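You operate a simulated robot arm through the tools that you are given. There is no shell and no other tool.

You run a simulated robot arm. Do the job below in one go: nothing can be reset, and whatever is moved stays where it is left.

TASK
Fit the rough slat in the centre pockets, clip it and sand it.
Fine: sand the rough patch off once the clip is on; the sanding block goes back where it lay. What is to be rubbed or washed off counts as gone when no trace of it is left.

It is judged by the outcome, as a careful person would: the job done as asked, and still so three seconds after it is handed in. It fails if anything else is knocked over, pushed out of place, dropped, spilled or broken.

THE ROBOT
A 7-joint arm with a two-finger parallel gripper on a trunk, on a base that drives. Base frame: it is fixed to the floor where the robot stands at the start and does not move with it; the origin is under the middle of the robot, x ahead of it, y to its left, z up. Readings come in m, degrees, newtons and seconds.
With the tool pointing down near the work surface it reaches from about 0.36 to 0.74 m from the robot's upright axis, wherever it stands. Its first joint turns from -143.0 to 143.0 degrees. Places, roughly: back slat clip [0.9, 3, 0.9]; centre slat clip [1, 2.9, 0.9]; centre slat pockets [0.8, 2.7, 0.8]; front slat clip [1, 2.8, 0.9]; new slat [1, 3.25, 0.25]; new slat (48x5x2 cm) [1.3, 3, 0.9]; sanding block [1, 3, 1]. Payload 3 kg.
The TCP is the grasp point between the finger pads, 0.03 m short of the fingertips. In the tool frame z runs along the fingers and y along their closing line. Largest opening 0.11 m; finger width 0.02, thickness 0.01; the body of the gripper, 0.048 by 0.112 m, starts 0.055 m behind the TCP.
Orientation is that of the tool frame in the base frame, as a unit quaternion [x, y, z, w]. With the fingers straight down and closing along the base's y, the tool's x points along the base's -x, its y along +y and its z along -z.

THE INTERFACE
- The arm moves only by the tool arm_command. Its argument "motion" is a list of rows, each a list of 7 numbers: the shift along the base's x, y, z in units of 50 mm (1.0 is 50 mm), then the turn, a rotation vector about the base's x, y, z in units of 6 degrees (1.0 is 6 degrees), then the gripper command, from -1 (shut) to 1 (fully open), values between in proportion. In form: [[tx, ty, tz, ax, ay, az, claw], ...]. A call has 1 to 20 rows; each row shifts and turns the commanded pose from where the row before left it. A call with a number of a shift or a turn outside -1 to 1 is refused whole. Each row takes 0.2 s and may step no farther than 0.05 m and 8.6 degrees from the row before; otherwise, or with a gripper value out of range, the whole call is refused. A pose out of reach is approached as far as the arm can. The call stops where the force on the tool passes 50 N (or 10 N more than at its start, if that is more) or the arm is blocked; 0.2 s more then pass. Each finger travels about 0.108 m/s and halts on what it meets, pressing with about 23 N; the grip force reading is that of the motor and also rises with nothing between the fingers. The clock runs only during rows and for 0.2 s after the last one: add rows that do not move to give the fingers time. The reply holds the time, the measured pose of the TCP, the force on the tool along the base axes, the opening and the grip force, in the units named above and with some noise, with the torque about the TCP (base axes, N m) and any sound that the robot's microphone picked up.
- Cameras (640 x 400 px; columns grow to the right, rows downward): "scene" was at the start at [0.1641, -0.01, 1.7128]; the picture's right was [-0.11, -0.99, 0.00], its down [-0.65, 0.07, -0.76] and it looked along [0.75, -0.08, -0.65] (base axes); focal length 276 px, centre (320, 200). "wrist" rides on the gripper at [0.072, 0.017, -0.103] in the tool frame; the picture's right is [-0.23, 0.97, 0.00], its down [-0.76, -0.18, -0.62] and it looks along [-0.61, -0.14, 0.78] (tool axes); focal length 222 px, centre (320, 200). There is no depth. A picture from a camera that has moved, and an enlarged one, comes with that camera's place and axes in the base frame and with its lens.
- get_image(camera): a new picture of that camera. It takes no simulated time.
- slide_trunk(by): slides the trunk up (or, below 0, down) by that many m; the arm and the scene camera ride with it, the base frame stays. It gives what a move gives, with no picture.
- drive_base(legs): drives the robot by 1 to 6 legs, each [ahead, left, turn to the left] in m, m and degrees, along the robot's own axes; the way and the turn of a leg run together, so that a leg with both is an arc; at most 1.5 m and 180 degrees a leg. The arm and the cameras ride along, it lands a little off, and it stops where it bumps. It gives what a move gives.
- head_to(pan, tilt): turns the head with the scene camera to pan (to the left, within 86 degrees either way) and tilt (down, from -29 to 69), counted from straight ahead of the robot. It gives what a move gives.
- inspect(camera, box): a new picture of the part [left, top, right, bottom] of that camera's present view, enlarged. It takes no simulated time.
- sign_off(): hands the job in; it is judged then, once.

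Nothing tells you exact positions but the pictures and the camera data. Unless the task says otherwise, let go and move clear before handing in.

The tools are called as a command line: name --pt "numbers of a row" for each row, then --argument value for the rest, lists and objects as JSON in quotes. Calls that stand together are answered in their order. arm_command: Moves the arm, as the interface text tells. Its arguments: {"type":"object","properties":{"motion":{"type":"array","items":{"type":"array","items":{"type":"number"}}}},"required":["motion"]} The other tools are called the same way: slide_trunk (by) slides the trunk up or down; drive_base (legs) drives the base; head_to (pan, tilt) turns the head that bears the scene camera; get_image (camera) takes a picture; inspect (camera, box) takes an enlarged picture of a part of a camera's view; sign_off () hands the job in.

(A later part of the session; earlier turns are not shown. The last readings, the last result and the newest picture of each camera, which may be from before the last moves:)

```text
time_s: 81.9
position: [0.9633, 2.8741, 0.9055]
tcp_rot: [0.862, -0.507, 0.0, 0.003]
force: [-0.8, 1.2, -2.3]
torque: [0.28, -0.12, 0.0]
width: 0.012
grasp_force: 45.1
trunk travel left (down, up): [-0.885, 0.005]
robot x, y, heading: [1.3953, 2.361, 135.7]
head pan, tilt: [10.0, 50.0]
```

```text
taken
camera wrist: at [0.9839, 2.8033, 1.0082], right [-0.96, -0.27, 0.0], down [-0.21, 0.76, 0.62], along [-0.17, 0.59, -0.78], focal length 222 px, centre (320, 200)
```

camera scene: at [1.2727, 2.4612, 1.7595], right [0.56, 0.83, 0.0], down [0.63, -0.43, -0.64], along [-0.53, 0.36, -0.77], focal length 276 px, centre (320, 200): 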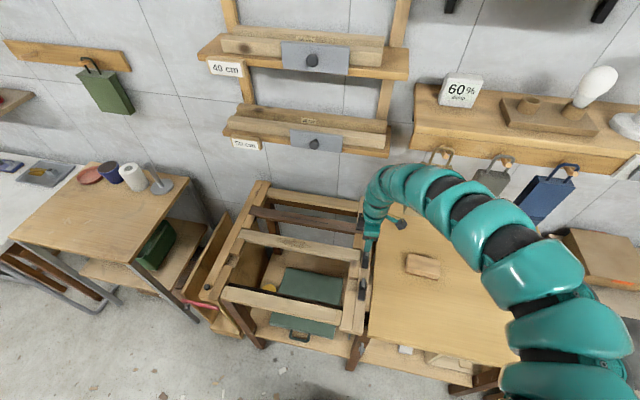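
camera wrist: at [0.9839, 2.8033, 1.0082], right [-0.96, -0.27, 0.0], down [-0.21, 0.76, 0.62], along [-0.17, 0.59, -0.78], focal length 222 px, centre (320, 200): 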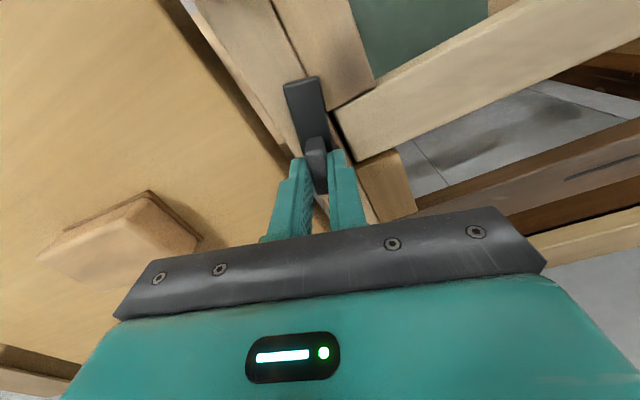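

The clip turns with the tool. I continue to the full 90°.

arm_command --pt "0 0 0 0 0 -0.9 -1" --pt "0 0 0 0 0 -0.9 -1" --pt "0 0 0 0 0 -0.9 -1" --pt "0 0 0 0 0 -0.9 -1" --pt "0 0 0 0 0 -0.9 -1" --pt "0 0 0 0 0 -0.9 -1" --pt "0 0 0 0 0 -0.9 -1" --pt "0 0 0 0 0 0 -1"

arm_command --pt "0 0 0 0 0 -0.9 -1" --pt "0 0 0 0 0 -0.9 -1" --pt "0 0 0 0 0 -0.9 -1" --pt "0 0 0 0 0 -0.9 -1" --pt "0 0 0 0 0 -0.9 -1" --pt "0 0 0 0 0 -0.9 -1" --pt "0 0 0 0 0 -0.9 -1" --pt "0 0 0 0 0 0 -1"

get_image --camera "wrist"

inspect --camera "scene" --box '[300, 200, 428, 280]'

```text
time_s: 83.7
position: [0.9627, 2.874, 0.904]
tcp_rot: [-0.651, 0.759, 0.0, -0.003]
force: [-9.6, -1.4, -4.2]
torque: [-0.92, 0.17, 0.04]
width: 0.0118
grasp_force: 45.2
trunk travel left (down, up): [-0.885, 0.005]
robot x, y, heading: [1.3888, 2.3607, 135.7]
head pan, tilt: [10.0, 50.0]
```

```text
time_s: 85.5
position: [0.9616, 2.8736, 0.9046]
tcp_rot: [-0.37, 0.929, 0.002, -0.003]
force: [-20.9, 2.3, 1.7]
torque: [0.17, -0.01, 0.13]
width: 0.0119
grasp_force: 45.3
trunk travel left (down, up): [-0.885, 0.005]
robot x, y, heading: [1.3913, 2.3617, 135.5]
head pan, tilt: [10.0, 50.0]
```

```text
taken
camera wrist: at [0.8974, 2.8367, 1.0082], right [-0.51, 0.86, 0.0], down [0.68, 0.39, 0.62], along [0.53, 0.32, -0.78], focal length 222 px, centre (320, 200)
```

wrist: 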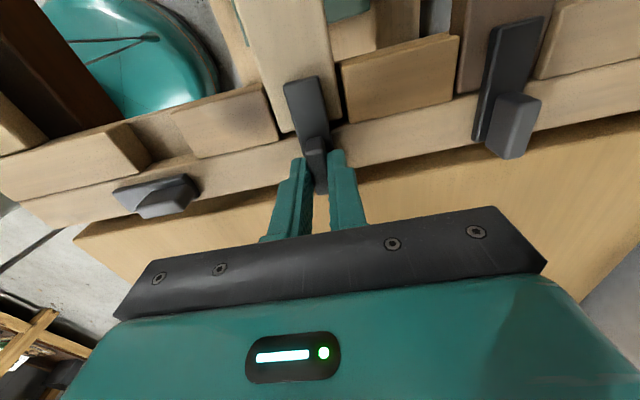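

```text
5.00 times, centred on (364, 240) of scene
camera zoom: at [1.2685, 2.4605, 1.7593], right [0.56, 0.83, 0.0], down [0.63, -0.43, -0.64], along [-0.53, 0.36, -0.77], focal length 1382 px, centre (100, 0)
```

zoom: 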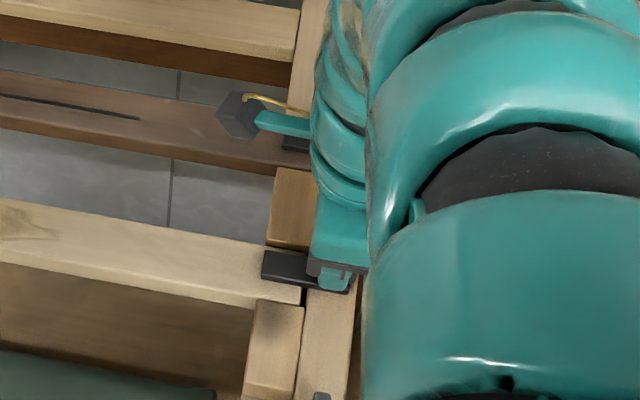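

The clip bar now lies across the slat's end, like the back one. I relieve the side force, open the fingers and rise.

arm_command --pt "-0.04 0 0 0 0 0 -1" --pt "0 0 0 0 0 0 -1"

arm_command --pt "0 0 0 0 0 0 -0.5" --pt "0 0 0 0 0 0 -0.2" --pt "0 0 0 0 0 0 -0.2" --pt "0 0 0.4 0 0 0 -0.2" --pt "0 0 0.6 0 0 0 -0.2" --pt "0 0 0.6 0 0 0 -0.2" --pt "0 0 0 0 0 0 -0.2"

get_image --camera "wrist"

```text
time_s: 86.1
position: [0.9602, 2.8745, 0.9049]
tcp_rot: [-0.371, 0.929, 0.001, -0.003]
force: [-16.8, 5.1, 6.6]
torque: [-0.08, 0.19, 0.17]
width: 0.0118
grasp_force: 45.1
trunk travel left (down, up): [-0.885, 0.005]
robot x, y, heading: [1.3928, 2.3626, 136.0]
head pan, tilt: [10.0, 50.0]
```

```text
time_s: 87.7
position: [0.9607, 2.8747, 0.9855]
tcp_rot: [-0.371, 0.929, 0.002, -0.003]
force: [-0.3, -0.2, 0.4]
torque: [-0.02, 0.0, 0.03]
width: 0.0442
grasp_force: 0.1
trunk travel left (down, up): [-0.885, 0.005]
robot x, y, heading: [1.3956, 2.3592, 135.9]
head pan, tilt: [10.0, 50.0]
```

```text
taken
camera wrist: at [0.8972, 2.8365, 1.089], right [-0.51, 0.86, 0.0], down [0.68, 0.39, 0.62], along [0.53, 0.32, -0.78], focal length 222 px, centre (320, 200)
```

wrist: 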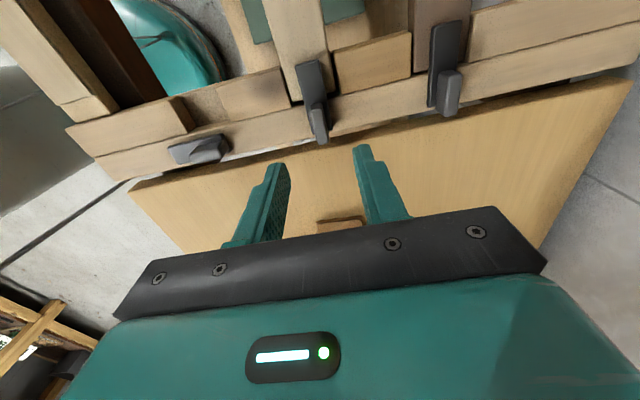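

The centre clip now lies across the slat end exactly like the back one. Next is the sanding block: I turn the tool back and go above it.

arm_command --pt "0 0 0 0 0 0.95 0.3" --pt "0 0 0 0 0 0.95 0.3" --pt "0 0 0 0 0 0.95 0.3" --pt "0 0 0 0 0 0.95 0.3" --pt "0 0 0 0 0 0.95 0.3" --pt "0 0 0 0 0 0.95 0.3" --pt "0 0 0 0 0 0.95 0.3" --pt "0 0 0 0 0 0.95 0.3" --pt "0 0 0 0 0 0.95 0.3" --pt "0 0 0 0 0 0.95 0.3" --pt "0 0 0 0 0 0.95 0.3" --pt "0 0 0 0 0 0.95 0.3" --pt "0 0 0 0 0 0.95 0.3" --pt "0 0 0 0 0 0.95 0.3" --pt "0 0 0 0 0 0.95 0.3" --pt "0 0 0 0 0 0 0.3"

get_image --camera "wrist"

get_image --camera "scene"

```text
time_s: 91.1
position: [0.9614, 2.8743, 0.9864]
tcp_rot: [0.903, -0.43, 0.0, 0.003]
force: [0.1, -0.9, -0.6]
torque: [0.02, 0.0, 0.0]
width: 0.0717
grasp_force: 0.0
trunk travel left (down, up): [-0.885, 0.005]
robot x, y, heading: [1.3907, 2.3562, 135.8]
head pan, tilt: [10.0, 50.0]
```

```text
taken
camera wrist: at [0.994, 2.808, 1.0887], right [-0.9, -0.44, 0.0], down [-0.34, 0.71, 0.62], along [-0.27, 0.56, -0.78], focal length 222 px, centre (320, 200)
```

wrist: 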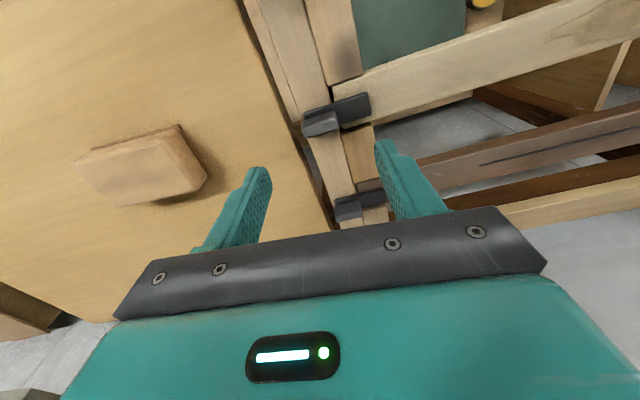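

```text
taken
camera scene: at [1.2718, 2.4602, 1.7595], right [0.56, 0.83, 0.0], down [0.63, -0.43, -0.64], along [-0.53, 0.36, -0.77], focal length 276 px, centre (320, 200)
```

scene: 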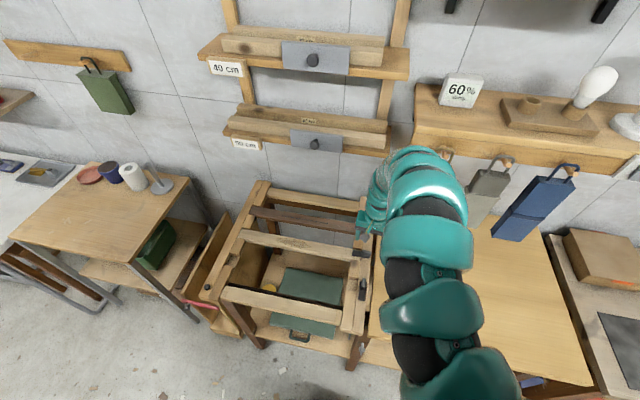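

inspect --camera "wrist" --box '[60, 110, 220, 210]'

inspect --camera "wrist" --box '[280, 80, 408, 160]'

```text
4.00 times, centred on (140, 160) of wrist
camera zoom: at [0.994, 2.808, 1.0887], right [-0.9, -0.44, 0.0], down [-0.34, 0.71, 0.62], along [-0.27, 0.56, -0.78], focal length 888 px, centre (1040, 360)
```

zoom: 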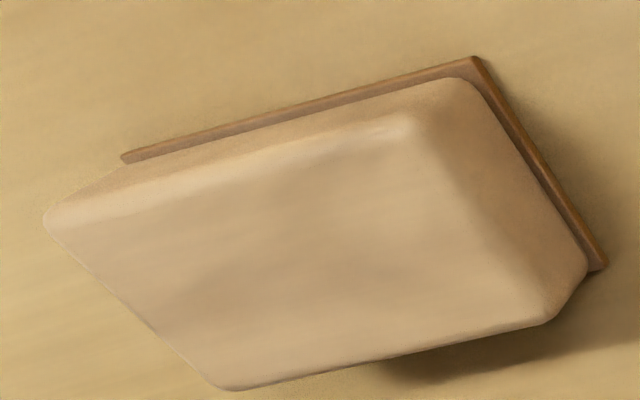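

```text
5.00 times, centred on (344, 120) of wrist
camera zoom: at [0.994, 2.808, 1.0887], right [-0.9, -0.44, 0.0], down [-0.34, 0.71, 0.62], along [-0.27, 0.56, -0.78], focal length 1111 px, centre (200, 600)
```

zoom: 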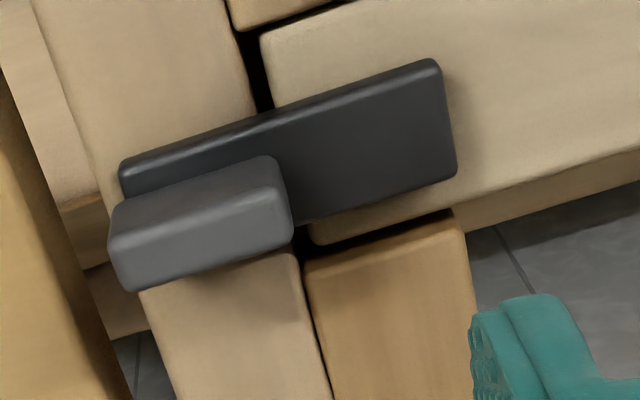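

The clip is properly across the slat. The sanding block's base (11 × 6.5 cm) is centred at (1.111, 3.007) with yaw 40° and its top at z ≈ 0.895; I note that pose for putting it back. I move over it and open the gripper.

arm_command --pt "0.187 0.166 0 0 0 0.947 1" --pt "0.187 0.166 0 0 0 0.947 1" --pt "0.187 0.166 0 0 0 0.947 1" --pt "0.187 0.166 0 0 0 0.947 1" --pt "0.187 0.166 0 0 0 0.947 1" --pt "0.187 0.166 0 0 0 0.947 1" --pt "0.187 0.166 0 0 0 0.947 1" --pt "0.187 0.166 0 0 0 0.947 1" --pt "0.187 0.166 0 0 0 0.947 1" --pt "0.187 0.166 0 0 0 0.947 1" --pt "0.187 0.166 0 0 0 0.947 1" --pt "0.187 0.166 0 0 0 0.947 1" --pt "0.187 0.166 0 0 0 0.947 1" --pt "0.187 0.166 0 0 0 0.947 1" --pt "0.187 0.166 0 0 0 0.947 1" --pt "0.187 0.166 0 0 0 0.947 1" --pt "0 0 0 0 0 0 1"

get_image --camera "wrist"

get_image --camera "scene"

```text
time_s: 94.7
position: [1.1102, 3.006, 0.985]
tcp_rot: [0.94, 0.341, 0.002, 0.002]
force: [0.9, 0.3, 0.4]
torque: [0.02, -0.03, 0.01]
width: 0.1099
grasp_force: 0.0
trunk travel left (down, up): [-0.885, 0.005]
robot x, y, heading: [1.3932, 2.3641, 135.8]
head pan, tilt: [10.0, 50.0]
```

```text
taken
camera wrist: at [1.176, 3.0401, 1.089], right [0.45, -0.89, 0.0], down [-0.7, -0.35, 0.62], along [-0.55, -0.28, -0.79], focal length 222 px, centre (320, 200)
```

wrist: 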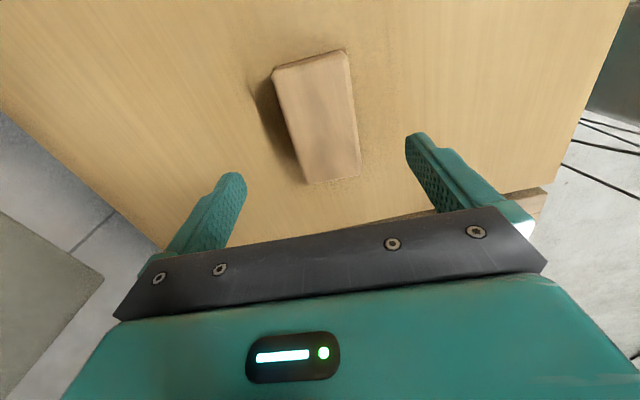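

```text
taken
camera scene: at [1.2716, 2.46, 1.7595], right [0.56, 0.83, 0.0], down [0.63, -0.43, -0.64], along [-0.53, 0.36, -0.77], focal length 276 px, centre (320, 200)
```

scene: 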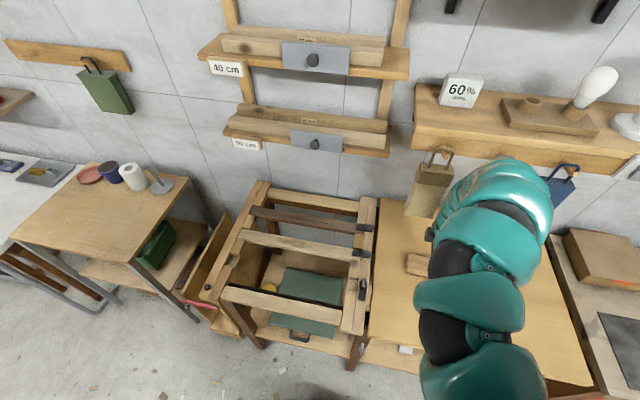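

Fingers straddle the block. I lower to grip height.

arm_command --pt "0 0 -0.5 0 0 0 1" --pt "0 0 -0.5 0 0 0 1" --pt "0 0 -0.5 0 0 0 1" --pt "0 0 -0.2 0 0 0 1" --pt "0 0 0 0 0 0 1"

get_image --camera "wrist"

```text
time_s: 95.9
position: [1.1101, 3.0075, 0.9013]
tcp_rot: [0.94, 0.341, 0.003, 0.002]
force: [-0.1, 0.2, -0.5]
torque: [0.03, 0.01, -0.01]
width: 0.1099
grasp_force: 0.0
trunk travel left (down, up): [-0.885, 0.005]
robot x, y, heading: [1.391, 2.3591, 136.0]
head pan, tilt: [10.0, 50.0]
```

```text
taken
camera wrist: at [1.176, 3.0407, 1.0038], right [0.45, -0.89, 0.0], down [-0.7, -0.35, 0.62], along [-0.55, -0.28, -0.78], focal length 222 px, centre (320, 200)
```

wrist: 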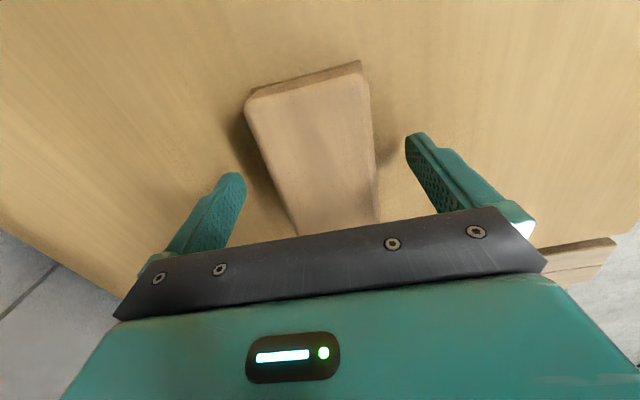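

arm_command --pt "0 0 -0.08 0 0 0 0.6" --pt "0 0 0 0 0 0 0.4" --pt "0 0 0 0 0 0 0.25" --pt "0 0 0 0 0 0 0.15" --pt "0 0 0 0 0 0 -1" --pt "0 0 0 0 0 0 -1" --pt "0 0 0 0 0 0 -1"

get_image --camera "wrist"

```text
time_s: 97.5
position: [1.11, 3.0071, 0.8969]
tcp_rot: [0.94, 0.341, 0.003, 0.002]
force: [0.2, 0.0, 1.3]
torque: [0.05, 0.09, 0.0]
width: 0.0638
grasp_force: 23.4
trunk travel left (down, up): [-0.885, 0.005]
robot x, y, heading: [1.3918, 2.3627, 135.6]
head pan, tilt: [10.0, 50.0]
```

```text
taken
camera wrist: at [1.1761, 3.0405, 0.9997], right [0.45, -0.89, 0.0], down [-0.7, -0.35, 0.62], along [-0.55, -0.28, -0.78], focal length 222 px, centre (320, 200)
```

wrist: 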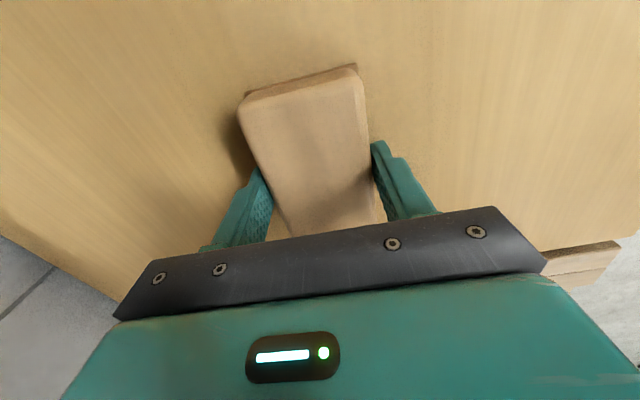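

The block is gripped (6.4 cm). I lift it and drive back left to the slat; the patch is centred near (0.767, 2.685), about 14 cm long.

arm_command --pt "0 0 0.4 0 0 0 -1" --pt "0 0 0.5 0 0 0 -1" --pt "0 0 0.5 0 0 0 -1" --pt "0 0 0.4 0 0 0 -1" --pt "0 0 0 0 0 0 -1"

drive_base --legs '[[0, 0.25, 0]]'

get_image --camera "scene"

get_image --camera "wrist"

```text
time_s: 98.7
position: [1.1098, 3.0067, 0.9876]
tcp_rot: [0.94, 0.341, 0.003, 0.002]
force: [-0.9, 0.3, -1.6]
torque: [0.0, 0.01, 0.01]
width: 0.0637
grasp_force: 22.7
trunk travel left (down, up): [-0.885, 0.005]
robot x, y, heading: [1.3932, 2.3619, 135.7]
head pan, tilt: [10.0, 50.0]
```

```text
time_s: 100.5
position: [0.9351, 2.8291, 0.9865]
tcp_rot: [0.94, 0.341, 0.003, 0.001]
force: [-1.1, -0.4, -1.0]
torque: [-0.01, 0.02, 0.03]
width: 0.0637
grasp_force: 23.2
trunk travel left (down, up): [-0.885, 0.005]
robot x, y, heading: [1.2207, 2.1825, 135.8]
head pan, tilt: [10.0, 50.0]
```

```text
taken
camera scene: at [1.0969, 2.2811, 1.7595], right [0.56, 0.83, 0.0], down [0.63, -0.43, -0.64], along [-0.53, 0.36, -0.77], focal length 276 px, centre (320, 200)
```

scene: 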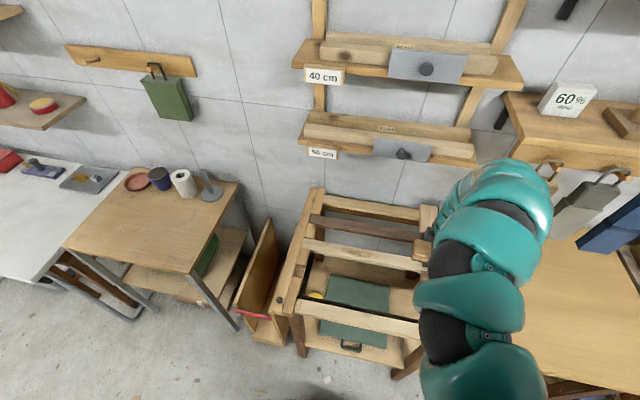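

```text
taken
camera wrist: at [1.0013, 2.8616, 1.0897], right [0.45, -0.89, 0.0], down [-0.7, -0.35, 0.62], along [-0.55, -0.28, -0.79], focal length 222 px, centre (320, 200)
```

wrist: 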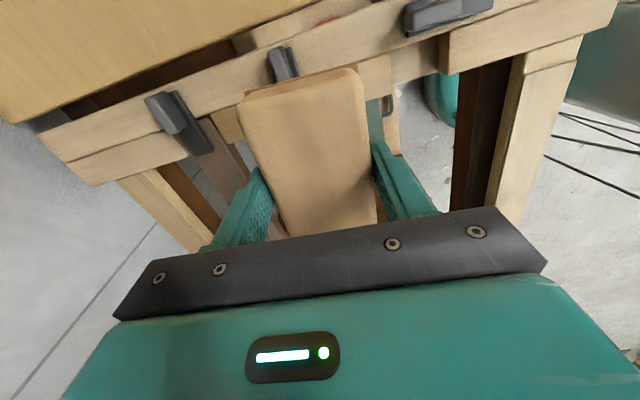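

arm_command --pt "-0.678 -0.572 0 0 0 0.13 -1" --pt "-0.678 -0.572 0 0 0 0.13 -1" --pt "-0.678 -0.572 0 0 0 0.13 -1" --pt "-0.678 -0.572 0 0 0 0.13 -1" --pt "-0.678 -0.572 0 0 0 0.13 -1" --pt "0 0 -0.6 0 0 0 -1" --pt "0 0 -0.6 0 0 0 -1" --pt "0 0 0 0 0 0 -1"

get_image --camera "wrist"

inspect --camera "scene" --box '[270, 190, 460, 310]'

```text
time_s: 102.3
position: [0.7658, 2.6862, 0.9265]
tcp_rot: [0.928, 0.373, 0.002, 0.002]
force: [0.0, 0.1, -0.9]
torque: [0.0, -0.03, 0.02]
width: 0.064
grasp_force: 23.0
trunk travel left (down, up): [-0.885, 0.005]
robot x, y, heading: [1.2193, 2.1827, 135.7]
head pan, tilt: [10.0, 50.0]
```

```text
taken
camera wrist: at [0.8297, 2.7237, 1.0292], right [0.51, -0.86, 0.0], down [-0.68, -0.4, 0.62], along [-0.53, -0.32, -0.78], focal length 222 px, centre (320, 200)
```

wrist: 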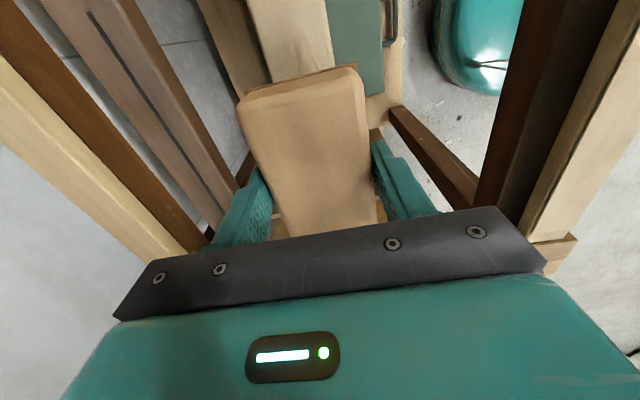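

```text
3.33 times, centred on (365, 250) of scene
camera zoom: at [1.0979, 2.2816, 1.7595], right [0.56, 0.83, 0.0], down [0.63, -0.43, -0.64], along [-0.53, 0.36, -0.77], focal length 921 px, centre (170, 33)
```

zoom: 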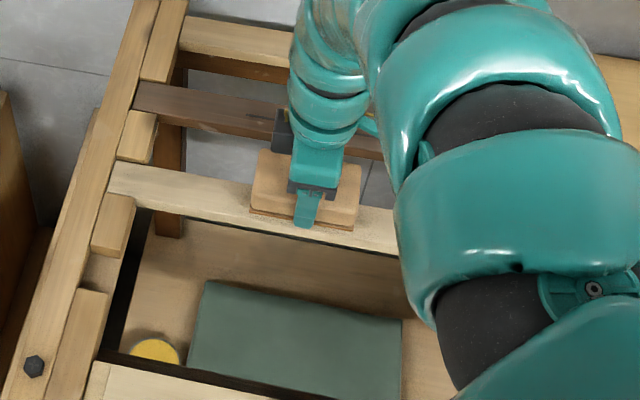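

The block is over the patch, aligned with the slat. I lower until it touches.

arm_command --pt "0 0 -0.4 0 0 0 -1" --pt "0 0 -0.12 0 0 0 -1" --pt "0 0 -0.03 0 0 0 -1" --pt "0 0 -0.03 0 0 0 -1" --pt "0 0 0 0 0 0 -1"

```text
time_s: 103.5
position: [0.7665, 2.685, 0.8971]
tcp_rot: [0.928, 0.373, 0.002, 0.002]
force: [0.7, 0.0, -1.2]
torque: [-0.01, -0.02, 0.03]
width: 0.0637
grasp_force: 23.0
trunk travel left (down, up): [-0.885, 0.005]
robot x, y, heading: [1.2178, 2.1805, 135.6]
head pan, tilt: [10.0, 50.0]
```

arm_command --pt "0 0 -0.03 0 0 0 -1" --pt "0 0 0 0 0 0 -1"

```text
time_s: 104.1
position: [0.7661, 2.6848, 0.897]
tcp_rot: [0.928, 0.373, 0.002, 0.001]
force: [0.2, 0.2, -1.0]
torque: [-0.04, 0.0, 0.0]
width: 0.0636
grasp_force: 23.0
trunk travel left (down, up): [-0.885, 0.005]
robot x, y, heading: [1.2164, 2.1802, 135.6]
head pan, tilt: [10.0, 50.0]
```

arm_command --pt "0 0 -0.03 0 0 0 -1" --pt "0 0 -0.02 0 0 0 -1" --pt "0 0 0 0 0 0 -1"

```text
time_s: 104.9
position: [0.7662, 2.6851, 0.8942]
tcp_rot: [0.928, 0.372, 0.002, 0.001]
force: [-1.3, -0.1, 5.6]
torque: [-0.18, 0.34, -0.07]
width: 0.0635
grasp_force: 23.0
trunk travel left (down, up): [-0.885, 0.005]
robot x, y, heading: [1.2221, 2.1851, 135.7]
head pan, tilt: [10.0, 50.0]
```

Contact with about 6 N. I press about 1 mm more and rub back and forth along the slat.

arm_command --pt "0 0 -0.02 0 0 0 -1" --pt "0.29 0.276 0 0 0 0 -1" --pt "0.29 0.276 0 0 0 0 -1" --pt "-0.29 -0.276 0 0 0 0 -1" --pt "-0.29 -0.276 0 0 0 0 -1" --pt "-0.29 -0.276 0 0 0 0 -1" --pt "-0.29 -0.276 0 0 0 0 -1" --pt "0.29 0.276 0 0 0 0 -1" --pt "0.29 0.276 0 0 0 0 -1" --pt "0 0 0 0 0 0 -1"

inspect --camera "scene" --box '[270, 190, 460, 310]'

```text
time_s: 107.1
position: [0.7672, 2.6847, 0.8933]
tcp_rot: [0.928, 0.373, 0.003, 0.001]
force: [-4.0, -2.7, 9.2]
torque: [-0.16, 0.38, -0.08]
width: 0.0638
grasp_force: 23.1
trunk travel left (down, up): [-0.885, 0.005]
robot x, y, heading: [1.2191, 2.1842, 135.9]
head pan, tilt: [10.0, 50.0]
```

```text
3.33 times, centred on (365, 250) of scene
camera zoom: at [1.0981, 2.2805, 1.7595], right [0.56, 0.83, 0.0], down [0.63, -0.43, -0.64], along [-0.53, 0.36, -0.77], focal length 921 px, centre (170, 33)
```

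zoom: 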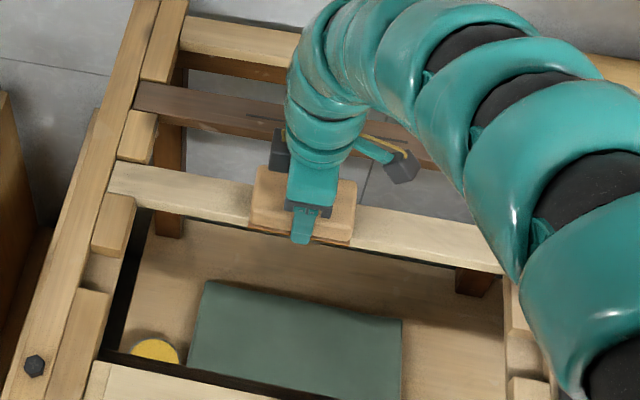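

arm_command --pt "0.29 0.276 0 0 0 0 -1" --pt "0.29 0.276 0 0 0 0 -1" --pt "0.29 0.276 0 0 0 0 -1" --pt "-0.29 -0.276 0 0 0 0 -1" --pt "-0.29 -0.276 0 0 0 0 -1" --pt "-0.29 -0.276 0 0 0 0 -1" --pt "-0.29 -0.276 0 0 0 0 -1" --pt "-0.29 -0.276 0 0 0 0 -1" --pt "-0.29 -0.276 0 0 0 0 -1" --pt "0.29 0.276 0 0 0 0 -1" --pt "0.29 0.276 0 0 0 0 -1" --pt "0.29 0.276 0 0 0 0 -1" --pt "0.29 0.276 0 0 0 0 -1" --pt "0.29 0.276 0 0 0 0 -1" --pt "-0.29 -0.276 0 0 0 0 -1" --pt "-0.29 -0.276 0 0 0 0 -1" --pt "-0.29 -0.276 0 0 0 0 -1" --pt "-0.29 -0.276 0 0 0 0 -1" --pt "-0.29 -0.276 0 0 0 0 -1" --pt "0 0 0 0 0 0 -1"

inspect --camera "scene" --box '[270, 190, 460, 310]'

get_image --camera "wrist"

```text
time_s: 111.3
position: [0.7237, 2.6424, 0.8928]
tcp_rot: [0.928, 0.373, 0.002, 0.001]
force: [1.9, -0.4, 5.9]
torque: [0.19, -0.13, -0.09]
width: 0.0638
grasp_force: 23.1
trunk travel left (down, up): [-0.885, 0.005]
robot x, y, heading: [1.2208, 2.1796, 135.8]
head pan, tilt: [10.0, 50.0]
```

```text
3.33 times, centred on (365, 250) of scene
camera zoom: at [1.0987, 2.2814, 1.7595], right [0.56, 0.83, 0.0], down [0.63, -0.43, -0.64], along [-0.53, 0.36, -0.77], focal length 921 px, centre (170, 33)
```

zoom: 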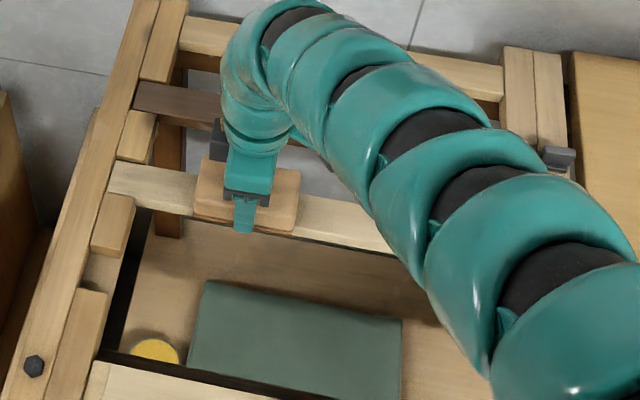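

```text
taken
camera wrist: at [0.7867, 2.6812, 0.9962], right [0.51, -0.86, 0.0], down [-0.68, -0.4, 0.62], along [-0.53, -0.32, -0.78], focal length 222 px, centre (320, 200)
```

wrist: 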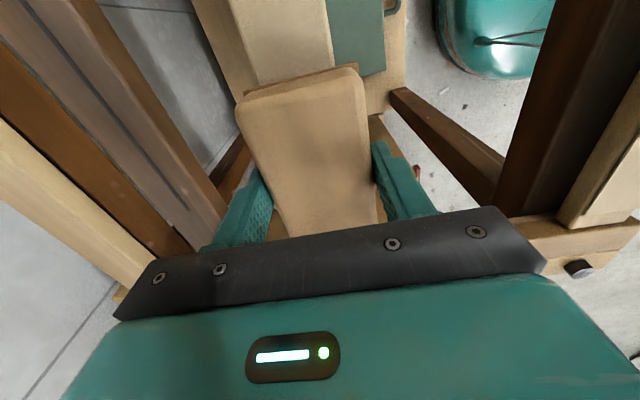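

The exposed right half of the patch already looks clean. I lift the block and move it aside to check the whole patch.

arm_command --pt "0 0 0.5 0 0 0 -1" --pt "0 0 0.5 0 0 0 -1" --pt "0.7 0.67 0.3 0 0 0 -1" --pt "0.7 0.67 0 0 0 0 -1" --pt "0.7 0.67 0 0 0 0 -1" --pt "0.7 0.67 0 0 0 0 -1" --pt "0 0 0 0 0 0 -1"

inspect --camera "scene" --box '[270, 190, 460, 310]'

inspect --camera "scene" --box '[300, 220, 400, 282]'

```text
refused: row 3 steps farther than a row can; nothing moved
```

```text
3.33 times, centred on (365, 250) of scene
camera zoom: at [1.0987, 2.2814, 1.7595], right [0.56, 0.83, 0.0], down [0.63, -0.43, -0.64], along [-0.53, 0.36, -0.77], focal length 921 px, centre (170, 33)
```

zoom: 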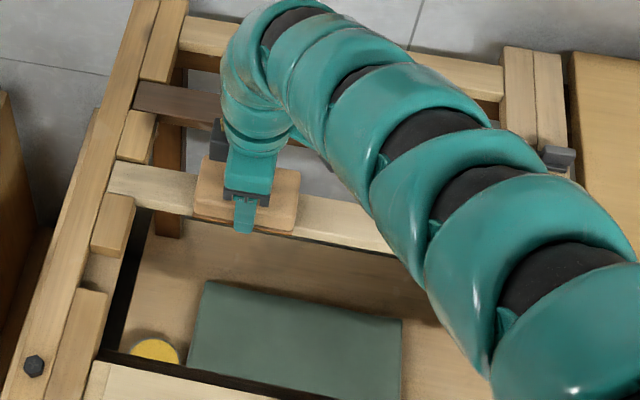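

```text
6.40 times, centred on (350, 251) of scene
camera zoom: at [1.0987, 2.2814, 1.7595], right [0.56, 0.83, 0.0], down [0.63, -0.43, -0.64], along [-0.53, 0.36, -0.77], focal length 1769 px, centre (128, -126)
```

zoom: 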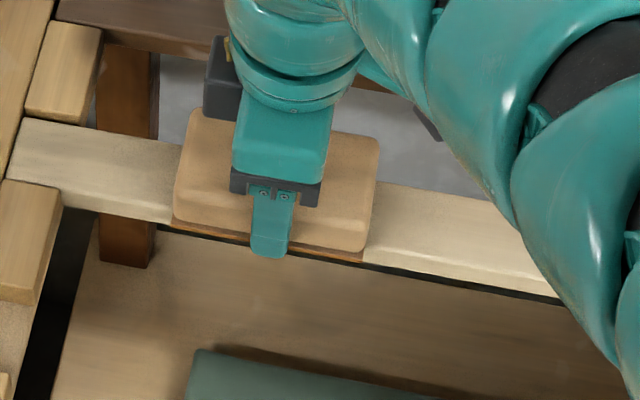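

That call was refused for too long a step; nothing moved. I redo it with shorter steps.

arm_command --pt "0 0 0.5 0 0 0 -1" --pt "0 0 0.5 0 0 0 -1" --pt "0 0 0.4 0 0 0 -1" --pt "0.65 0.62 0 0 0 0 -1" --pt "0.65 0.62 0 0 0 0 -1" --pt "0.65 0.62 0 0 0 0 -1" --pt "0.65 0.62 0 0 0 0 -1" --pt "0 0 0 0 0 0 -1"

inspect --camera "scene" --box '[270, 190, 460, 310]'

inspect --camera "scene" --box '[300, 220, 400, 282]'

```text
time_s: 113.1
position: [0.8518, 2.7669, 0.9621]
tcp_rot: [0.928, 0.373, 0.002, 0.002]
force: [0.5, 0.4, -0.1]
torque: [-0.01, -0.01, 0.0]
width: 0.0637
grasp_force: 22.6
trunk travel left (down, up): [-0.885, 0.005]
robot x, y, heading: [1.2215, 2.1799, 135.9]
head pan, tilt: [10.0, 50.0]
```

```text
3.33 times, centred on (365, 250) of scene
camera zoom: at [1.0967, 2.2811, 1.7594], right [0.56, 0.83, 0.0], down [0.63, -0.43, -0.64], along [-0.53, 0.36, -0.77], focal length 921 px, centre (170, 33)
```

zoom: 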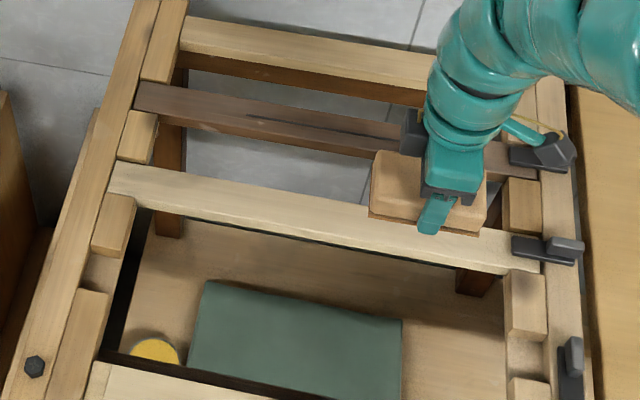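

```text
6.40 times, centred on (350, 251) of scene
camera zoom: at [1.0967, 2.2811, 1.7594], right [0.56, 0.83, 0.0], down [0.63, -0.43, -0.64], along [-0.53, 0.36, -0.77], focal length 1769 px, centre (128, -126)
```

zoom: 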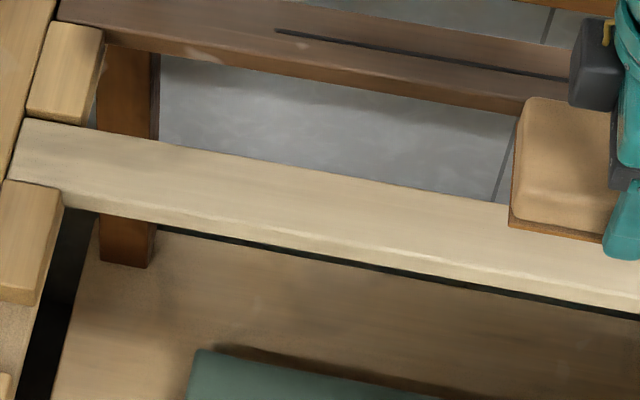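

The patch appears gone. I check more closely for any faint trace.

inspect --camera "scene" --box '[305, 232, 355, 264]'

inspect --camera "scene" --box '[340, 236, 390, 268]'

get_image --camera "wrist"

```text
12.50 times, centred on (330, 248) of scene
camera zoom: at [1.0967, 2.2811, 1.7594], right [0.56, 0.83, 0.0], down [0.63, -0.43, -0.64], along [-0.53, 0.36, -0.77], focal length 3455 px, centre (195, -400)
```

zoom: 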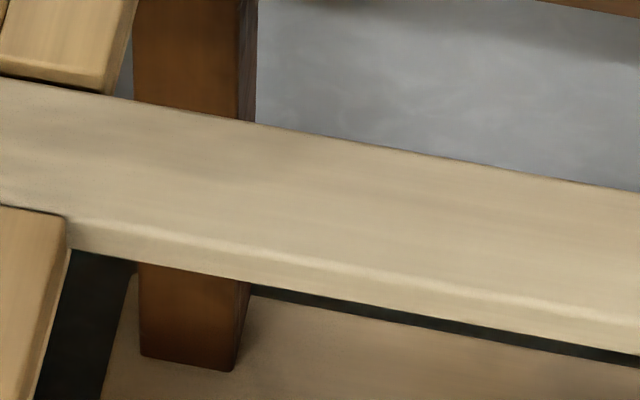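

```text
12.50 times, centred on (365, 252) of scene
camera zoom: at [1.0967, 2.2811, 1.7594], right [0.56, 0.83, 0.0], down [0.63, -0.43, -0.64], along [-0.53, 0.36, -0.77], focal length 3455 px, centre (-242, -450)
```

zoom: 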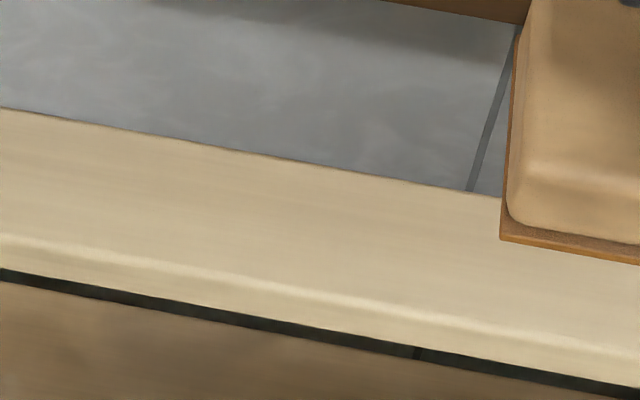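

```text
taken
camera wrist: at [0.9159, 2.805, 1.0654], right [0.51, -0.86, 0.0], down [-0.68, -0.4, 0.62], along [-0.53, -0.32, -0.79], focal length 222 px, centre (320, 200)
```

wrist: 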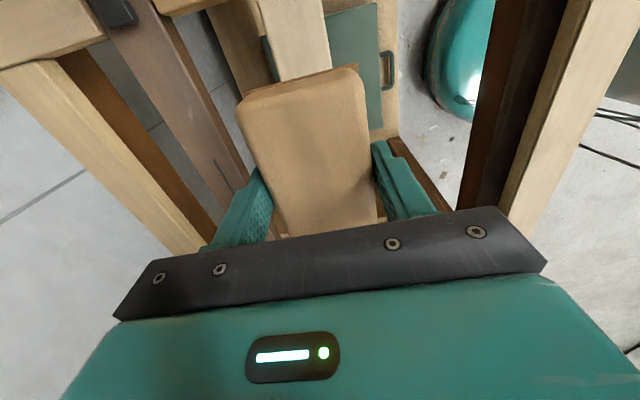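

inspect --camera "scene" --box '[318, 236, 343, 252]'

inspect --camera "scene" --box '[340, 240, 365, 256]'

inspect --camera "scene" --box '[360, 244, 385, 260]'

```text
16.00 times, centred on (330, 244) of scene
camera zoom: at [1.0967, 2.2811, 1.7594], right [0.56, 0.83, 0.0], down [0.63, -0.43, -0.64], along [-0.53, 0.36, -0.77], focal length 4423 px, centre (152, -504)
```

zoom: 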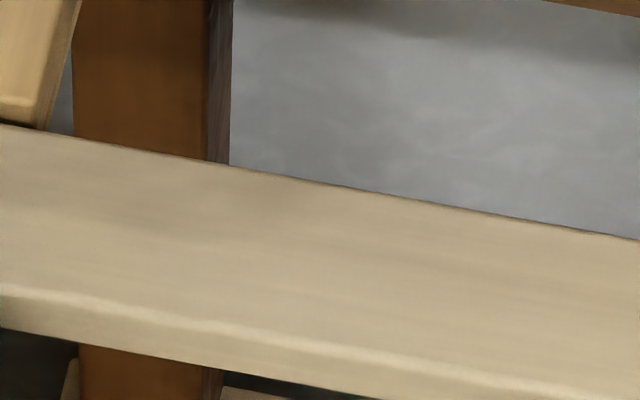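

```text
16.00 times, centred on (352, 248) of scene
camera zoom: at [1.0967, 2.2811, 1.7594], right [0.56, 0.83, 0.0], down [0.63, -0.43, -0.64], along [-0.53, 0.36, -0.77], focal length 4423 px, centre (-200, -568)
```

zoom: 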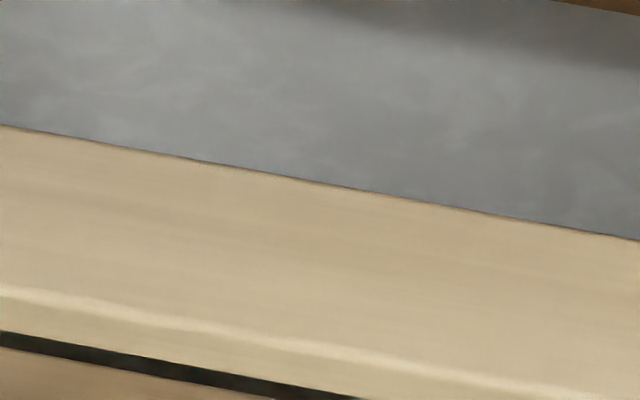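

```text
16.00 times, centred on (372, 252) of scene
camera zoom: at [1.0967, 2.2811, 1.7594], right [0.56, 0.83, 0.0], down [0.63, -0.43, -0.64], along [-0.53, 0.36, -0.77], focal length 4423 px, centre (-520, -632)
```

zoom: 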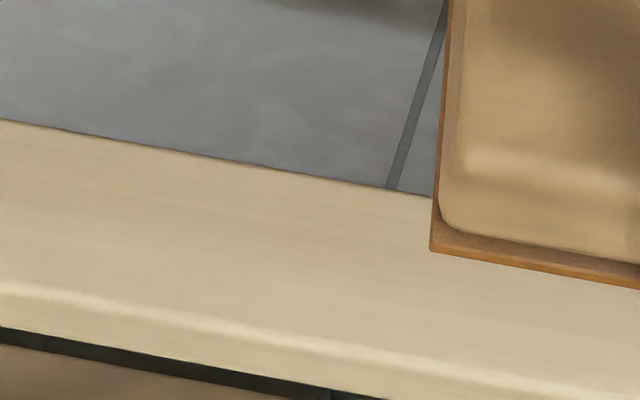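

The wood reads clean everywhere. For certainty against any faint residue I do one more light pass over the whole former patch.

arm_command --pt "-0.65 -0.62 0 0 0 0 -1" --pt "-0.65 -0.62 0 0 0 0 -1" --pt "-0.65 -0.62 0 0 0 0 -1" --pt "-0.65 -0.62 0 0 0 0 -1" --pt "0 0 -0.6 0 0 0 -1" --pt "0 0 -0.5 0 0 0 -1" --pt "0 0 -0.2 0 0 0 -1" --pt "0 0 -0.1 0 0 0 -1" --pt "0 0 0 0 0 0 -1"

arm_command --pt "0.29 0.276 0 0 0 0 -1" --pt "0.29 0.276 0 0 0 0 -1" --pt "0.29 0.276 0 0 0 0 -1" --pt "0.29 0.276 0 0 0 0 -1" --pt "0.29 0.276 0 0 0 0 -1" --pt "0.29 0.276 0 0 0 0 -1" --pt "0.29 0.276 0 0 0 0 -1" --pt "-0.29 -0.276 0 0 0 0 -1" --pt "-0.29 -0.276 0 0 0 0 -1" --pt "-0.29 -0.276 0 0 0 0 -1" --pt "-0.29 -0.276 0 0 0 0 -1" --pt "-0.29 -0.276 0 0 0 0 -1" --pt "-0.29 -0.276 0 0 0 0 -1" --pt "-0.29 -0.276 0 0 0 0 -1" --pt "0.29 0.276 0 0 0 0 -1" --pt "0.29 0.276 0 0 0 0 -1" --pt "0.29 0.276 0 0 0 0 -1" --pt "0.29 0.276 0 0 0 0 -1" --pt "0 0 0 0 0 0 -1"

```text
time_s: 115.1
position: [0.7235, 2.6446, 0.8931]
tcp_rot: [0.928, 0.373, 0.002, 0.0]
force: [-1.7, 1.1, 4.8]
torque: [0.3, -0.15, 0.05]
width: 0.0637
grasp_force: 22.5
trunk travel left (down, up): [-0.885, 0.005]
robot x, y, heading: [1.217, 2.1813, 135.6]
head pan, tilt: [10.0, 50.0]
```

```text
time_s: 119.1
position: [0.7819, 2.6991, 0.8938]
tcp_rot: [0.928, 0.372, 0.003, 0.001]
force: [0.1, 0.9, 4.9]
torque: [0.05, 0.2, -0.11]
width: 0.0637
grasp_force: 22.7
trunk travel left (down, up): [-0.885, 0.005]
robot x, y, heading: [1.2207, 2.1847, 136.0]
head pan, tilt: [10.0, 50.0]
```

Sanding done. I lift the block and carry it back to where it lay.

arm_command --pt "0 0 0.5 0 0 0 -1" --pt "0 0 0.6 0 0 0 -1" --pt "0 0 0.7 0 0 0 -1" --pt "0.61 0.52 0 0 0 -0.13 -1" --pt "0.61 0.52 0 0 0 -0.13 -1" --pt "0.61 0.52 0 0 0 -0.13 -1" --pt "0.61 0.52 0 0 0 -0.13 -1" --pt "0.61 0.52 0 0 0 -0.13 -1" --pt "0 0 0 0 0 0 -1"

inspect --camera "scene" --box '[270, 190, 460, 310]'

```text
time_s: 121.1
position: [0.9321, 2.8283, 0.9816]
tcp_rot: [0.94, 0.341, 0.003, 0.002]
force: [-0.4, 0.5, -0.7]
torque: [-0.01, 0.02, 0.01]
width: 0.0637
grasp_force: 23.4
trunk travel left (down, up): [-0.885, 0.005]
robot x, y, heading: [1.2191, 2.184, 135.9]
head pan, tilt: [10.0, 50.0]
```

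```text
3.33 times, centred on (365, 250) of scene
camera zoom: at [1.0967, 2.2814, 1.7594], right [0.56, 0.83, 0.0], down [0.63, -0.43, -0.64], along [-0.53, 0.36, -0.77], focal length 921 px, centre (170, 33)
```

zoom: 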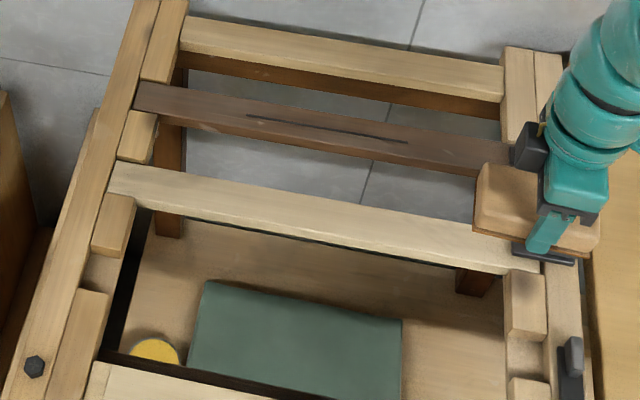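

drive_base --legs '[[0, -0.25, 0]]'

get_image --camera "wrist"

```text
time_s: 122.9
position: [1.1074, 3.0076, 0.9822]
tcp_rot: [0.94, 0.341, 0.002, 0.002]
force: [0.1, -0.3, -1.7]
torque: [0.02, -0.03, -0.01]
width: 0.0637
grasp_force: 23.0
trunk travel left (down, up): [-0.885, 0.005]
robot x, y, heading: [1.3955, 2.3622, 135.8]
head pan, tilt: [10.0, 50.0]
```

```text
taken
camera wrist: at [1.173, 3.0417, 1.0853], right [0.45, -0.89, 0.0], down [-0.7, -0.35, 0.62], along [-0.55, -0.28, -0.78], focal length 222 px, centre (320, 200)
```

wrist: 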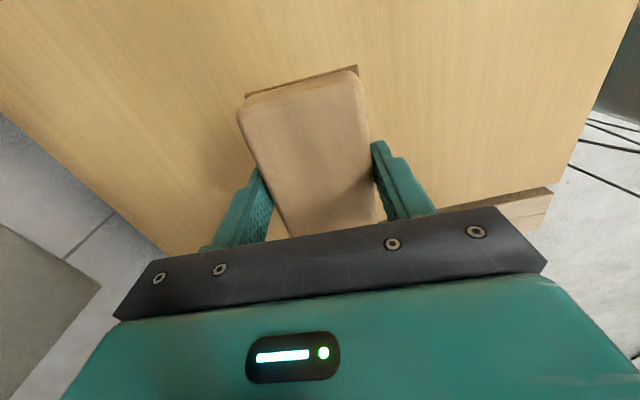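

I'm back over the spot. I trim to the original pose (compensating the few mm the block shifted when gripped) and lower it.

arm_command --pt "0.09 -0.056 0 0 0 0 -1" --pt "0 0 -0.6 0 0 0 -1" --pt "0 0 -0.6 0 0 0 -1" --pt "0 0 -0.36 0 0 0 -1" --pt "0 0 -0.03 0 0 0 -1" --pt "0 0 -0.03 0 0 0 -1" --pt "0 0 0 0 0 0 -1"

```text
time_s: 124.5
position: [1.1102, 3.0038, 0.902]
tcp_rot: [0.94, 0.342, 0.003, 0.002]
force: [-0.5, -0.6, -1.7]
torque: [0.03, 0.02, 0.01]
width: 0.0638
grasp_force: 23.0
trunk travel left (down, up): [-0.885, 0.005]
robot x, y, heading: [1.3947, 2.3618, 135.6]
head pan, tilt: [10.0, 50.0]
```

arm_command --pt "0 0 -0.04 0 0 0 -1" --pt "0 0 -0.03 0 0 0 -1" --pt "0 0 -0.02 0 0 0 -1" --pt "0 0 0 0 0 0 -1"

```text
time_s: 125.5
position: [1.1112, 3.0041, 0.8973]
tcp_rot: [0.94, 0.342, 0.002, 0.003]
force: [-0.4, 0.1, -0.2]
torque: [0.0, 0.01, 0.01]
width: 0.0637
grasp_force: 22.9
trunk travel left (down, up): [-0.885, 0.005]
robot x, y, heading: [1.3954, 2.3628, 135.5]
head pan, tilt: [10.0, 50.0]
```

arm_command --pt "0 0 -0.03 0 0 0 -1" --pt "0 0 0 0 0 0 -1"

```text
time_s: 126.1
position: [1.1118, 3.0035, 0.896]
tcp_rot: [0.94, 0.341, 0.003, 0.002]
force: [-0.9, 0.5, -0.7]
torque: [0.01, -0.02, 0.0]
width: 0.0639
grasp_force: 23.0
trunk travel left (down, up): [-0.885, 0.005]
robot x, y, heading: [1.3901, 2.3639, 135.8]
head pan, tilt: [10.0, 50.0]
```

arm_command --pt "0 0 -0.025 0 0 0 -1" --pt "0 0 0 0 0 0 -1"

```text
time_s: 126.7
position: [1.1088, 3.0041, 0.8947]
tcp_rot: [0.94, 0.341, 0.002, 0.001]
force: [-0.3, -0.3, 3.5]
torque: [0.31, -0.15, -0.01]
width: 0.0636
grasp_force: 22.7
trunk travel left (down, up): [-0.885, 0.005]
robot x, y, heading: [1.3924, 2.3661, 135.8]
head pan, tilt: [10.0, 50.0]
```

The block touches the board. I open the fingers and rise.

arm_command --pt "0 0 0 0 0 0 0.2" --pt "0 0 0 0 0 0 0.4" --pt "0 0 0 0 0 0 0.8" --pt "0 0 0 0 0 0 0.8" --pt "0 0 0.3 0 0 0 0.8" --pt "0 0 0.5 0 0 0 0.8" --pt "0 0 0.5 0 0 0 0.8" --pt "0 0 0.5 0 0 0 0.8" --pt "0 0 0 0 0 0 0.8"

get_image --camera "wrist"

get_image --camera "scene"

```text
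time_s: 128.7
position: [1.1103, 3.0047, 0.9853]
tcp_rot: [0.94, 0.34, 0.002, 0.001]
force: [-0.2, 0.0, -0.1]
torque: [-0.03, 0.01, 0.0]
width: 0.0991
grasp_force: 0.1
trunk travel left (down, up): [-0.885, 0.005]
robot x, y, heading: [1.3915, 2.3587, 135.7]
head pan, tilt: [10.0, 50.0]
```

```text
taken
camera wrist: at [1.1766, 3.0382, 1.0876], right [0.45, -0.89, 0.0], down [-0.7, -0.35, 0.62], along [-0.55, -0.28, -0.78], focal length 222 px, centre (320, 200)
```

wrist: 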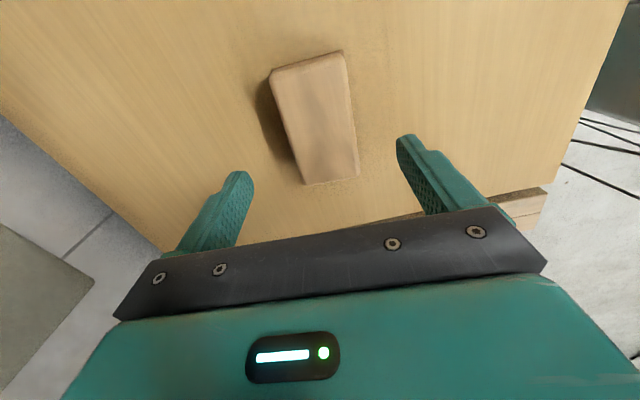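

```text
taken
camera scene: at [1.271, 2.4602, 1.7594], right [0.56, 0.83, 0.0], down [0.63, -0.43, -0.64], along [-0.53, 0.36, -0.77], focal length 276 px, centre (320, 200)
```

scene: 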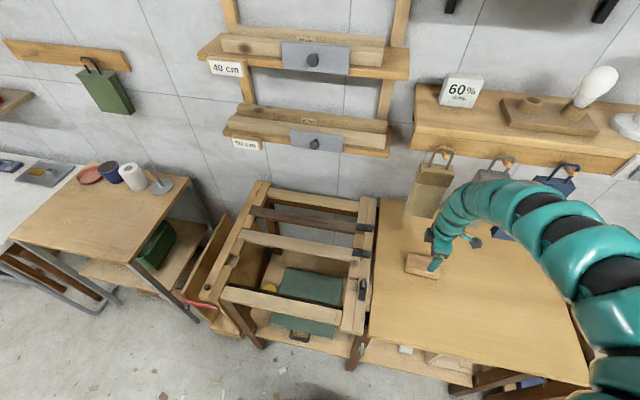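

The block lies within a couple of mm of where it was. I back away and take a last look at the slat, clip and bench.

drive_base --legs '[[-0.35, 0, 0]]'

head_to --pan 20 --tilt 40

get_image --camera "scene"

```text
time_s: 131.0
position: [1.3616, 2.7581, 0.9852]
tcp_rot: [0.94, 0.34, 0.003, 0.001]
force: [0.1, 1.0, -0.2]
torque: [0.01, -0.01, 0.0]
width: 0.099
grasp_force: 0.1
trunk travel left (down, up): [-0.885, 0.005]
robot x, y, heading: [1.6419, 2.1172, 135.5]
head pan, tilt: [10.0, 50.0]
```

```text
time_s: 131.7
position: [1.3611, 2.7597, 0.9847]
tcp_rot: [0.94, 0.341, 0.002, 0.003]
force: [0.9, 0.4, 0.6]
torque: [0.0, 0.01, 0.0]
width: 0.0988
grasp_force: 0.0
trunk travel left (down, up): [-0.885, 0.005]
robot x, y, heading: [1.6403, 2.1153, 135.6]
head pan, tilt: [20.0, 40.0]
```

```text
taken
camera scene: at [1.5076, 2.2075, 1.7736], right [0.41, 0.91, 0.0], down [0.59, -0.27, -0.77], along [-0.7, 0.32, -0.64], focal length 276 px, centre (320, 200)
```

scene: 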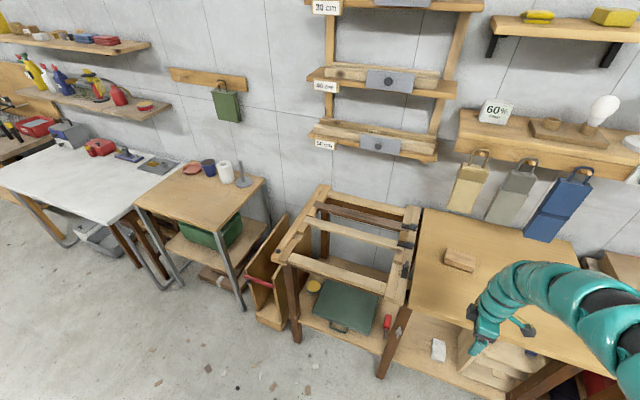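

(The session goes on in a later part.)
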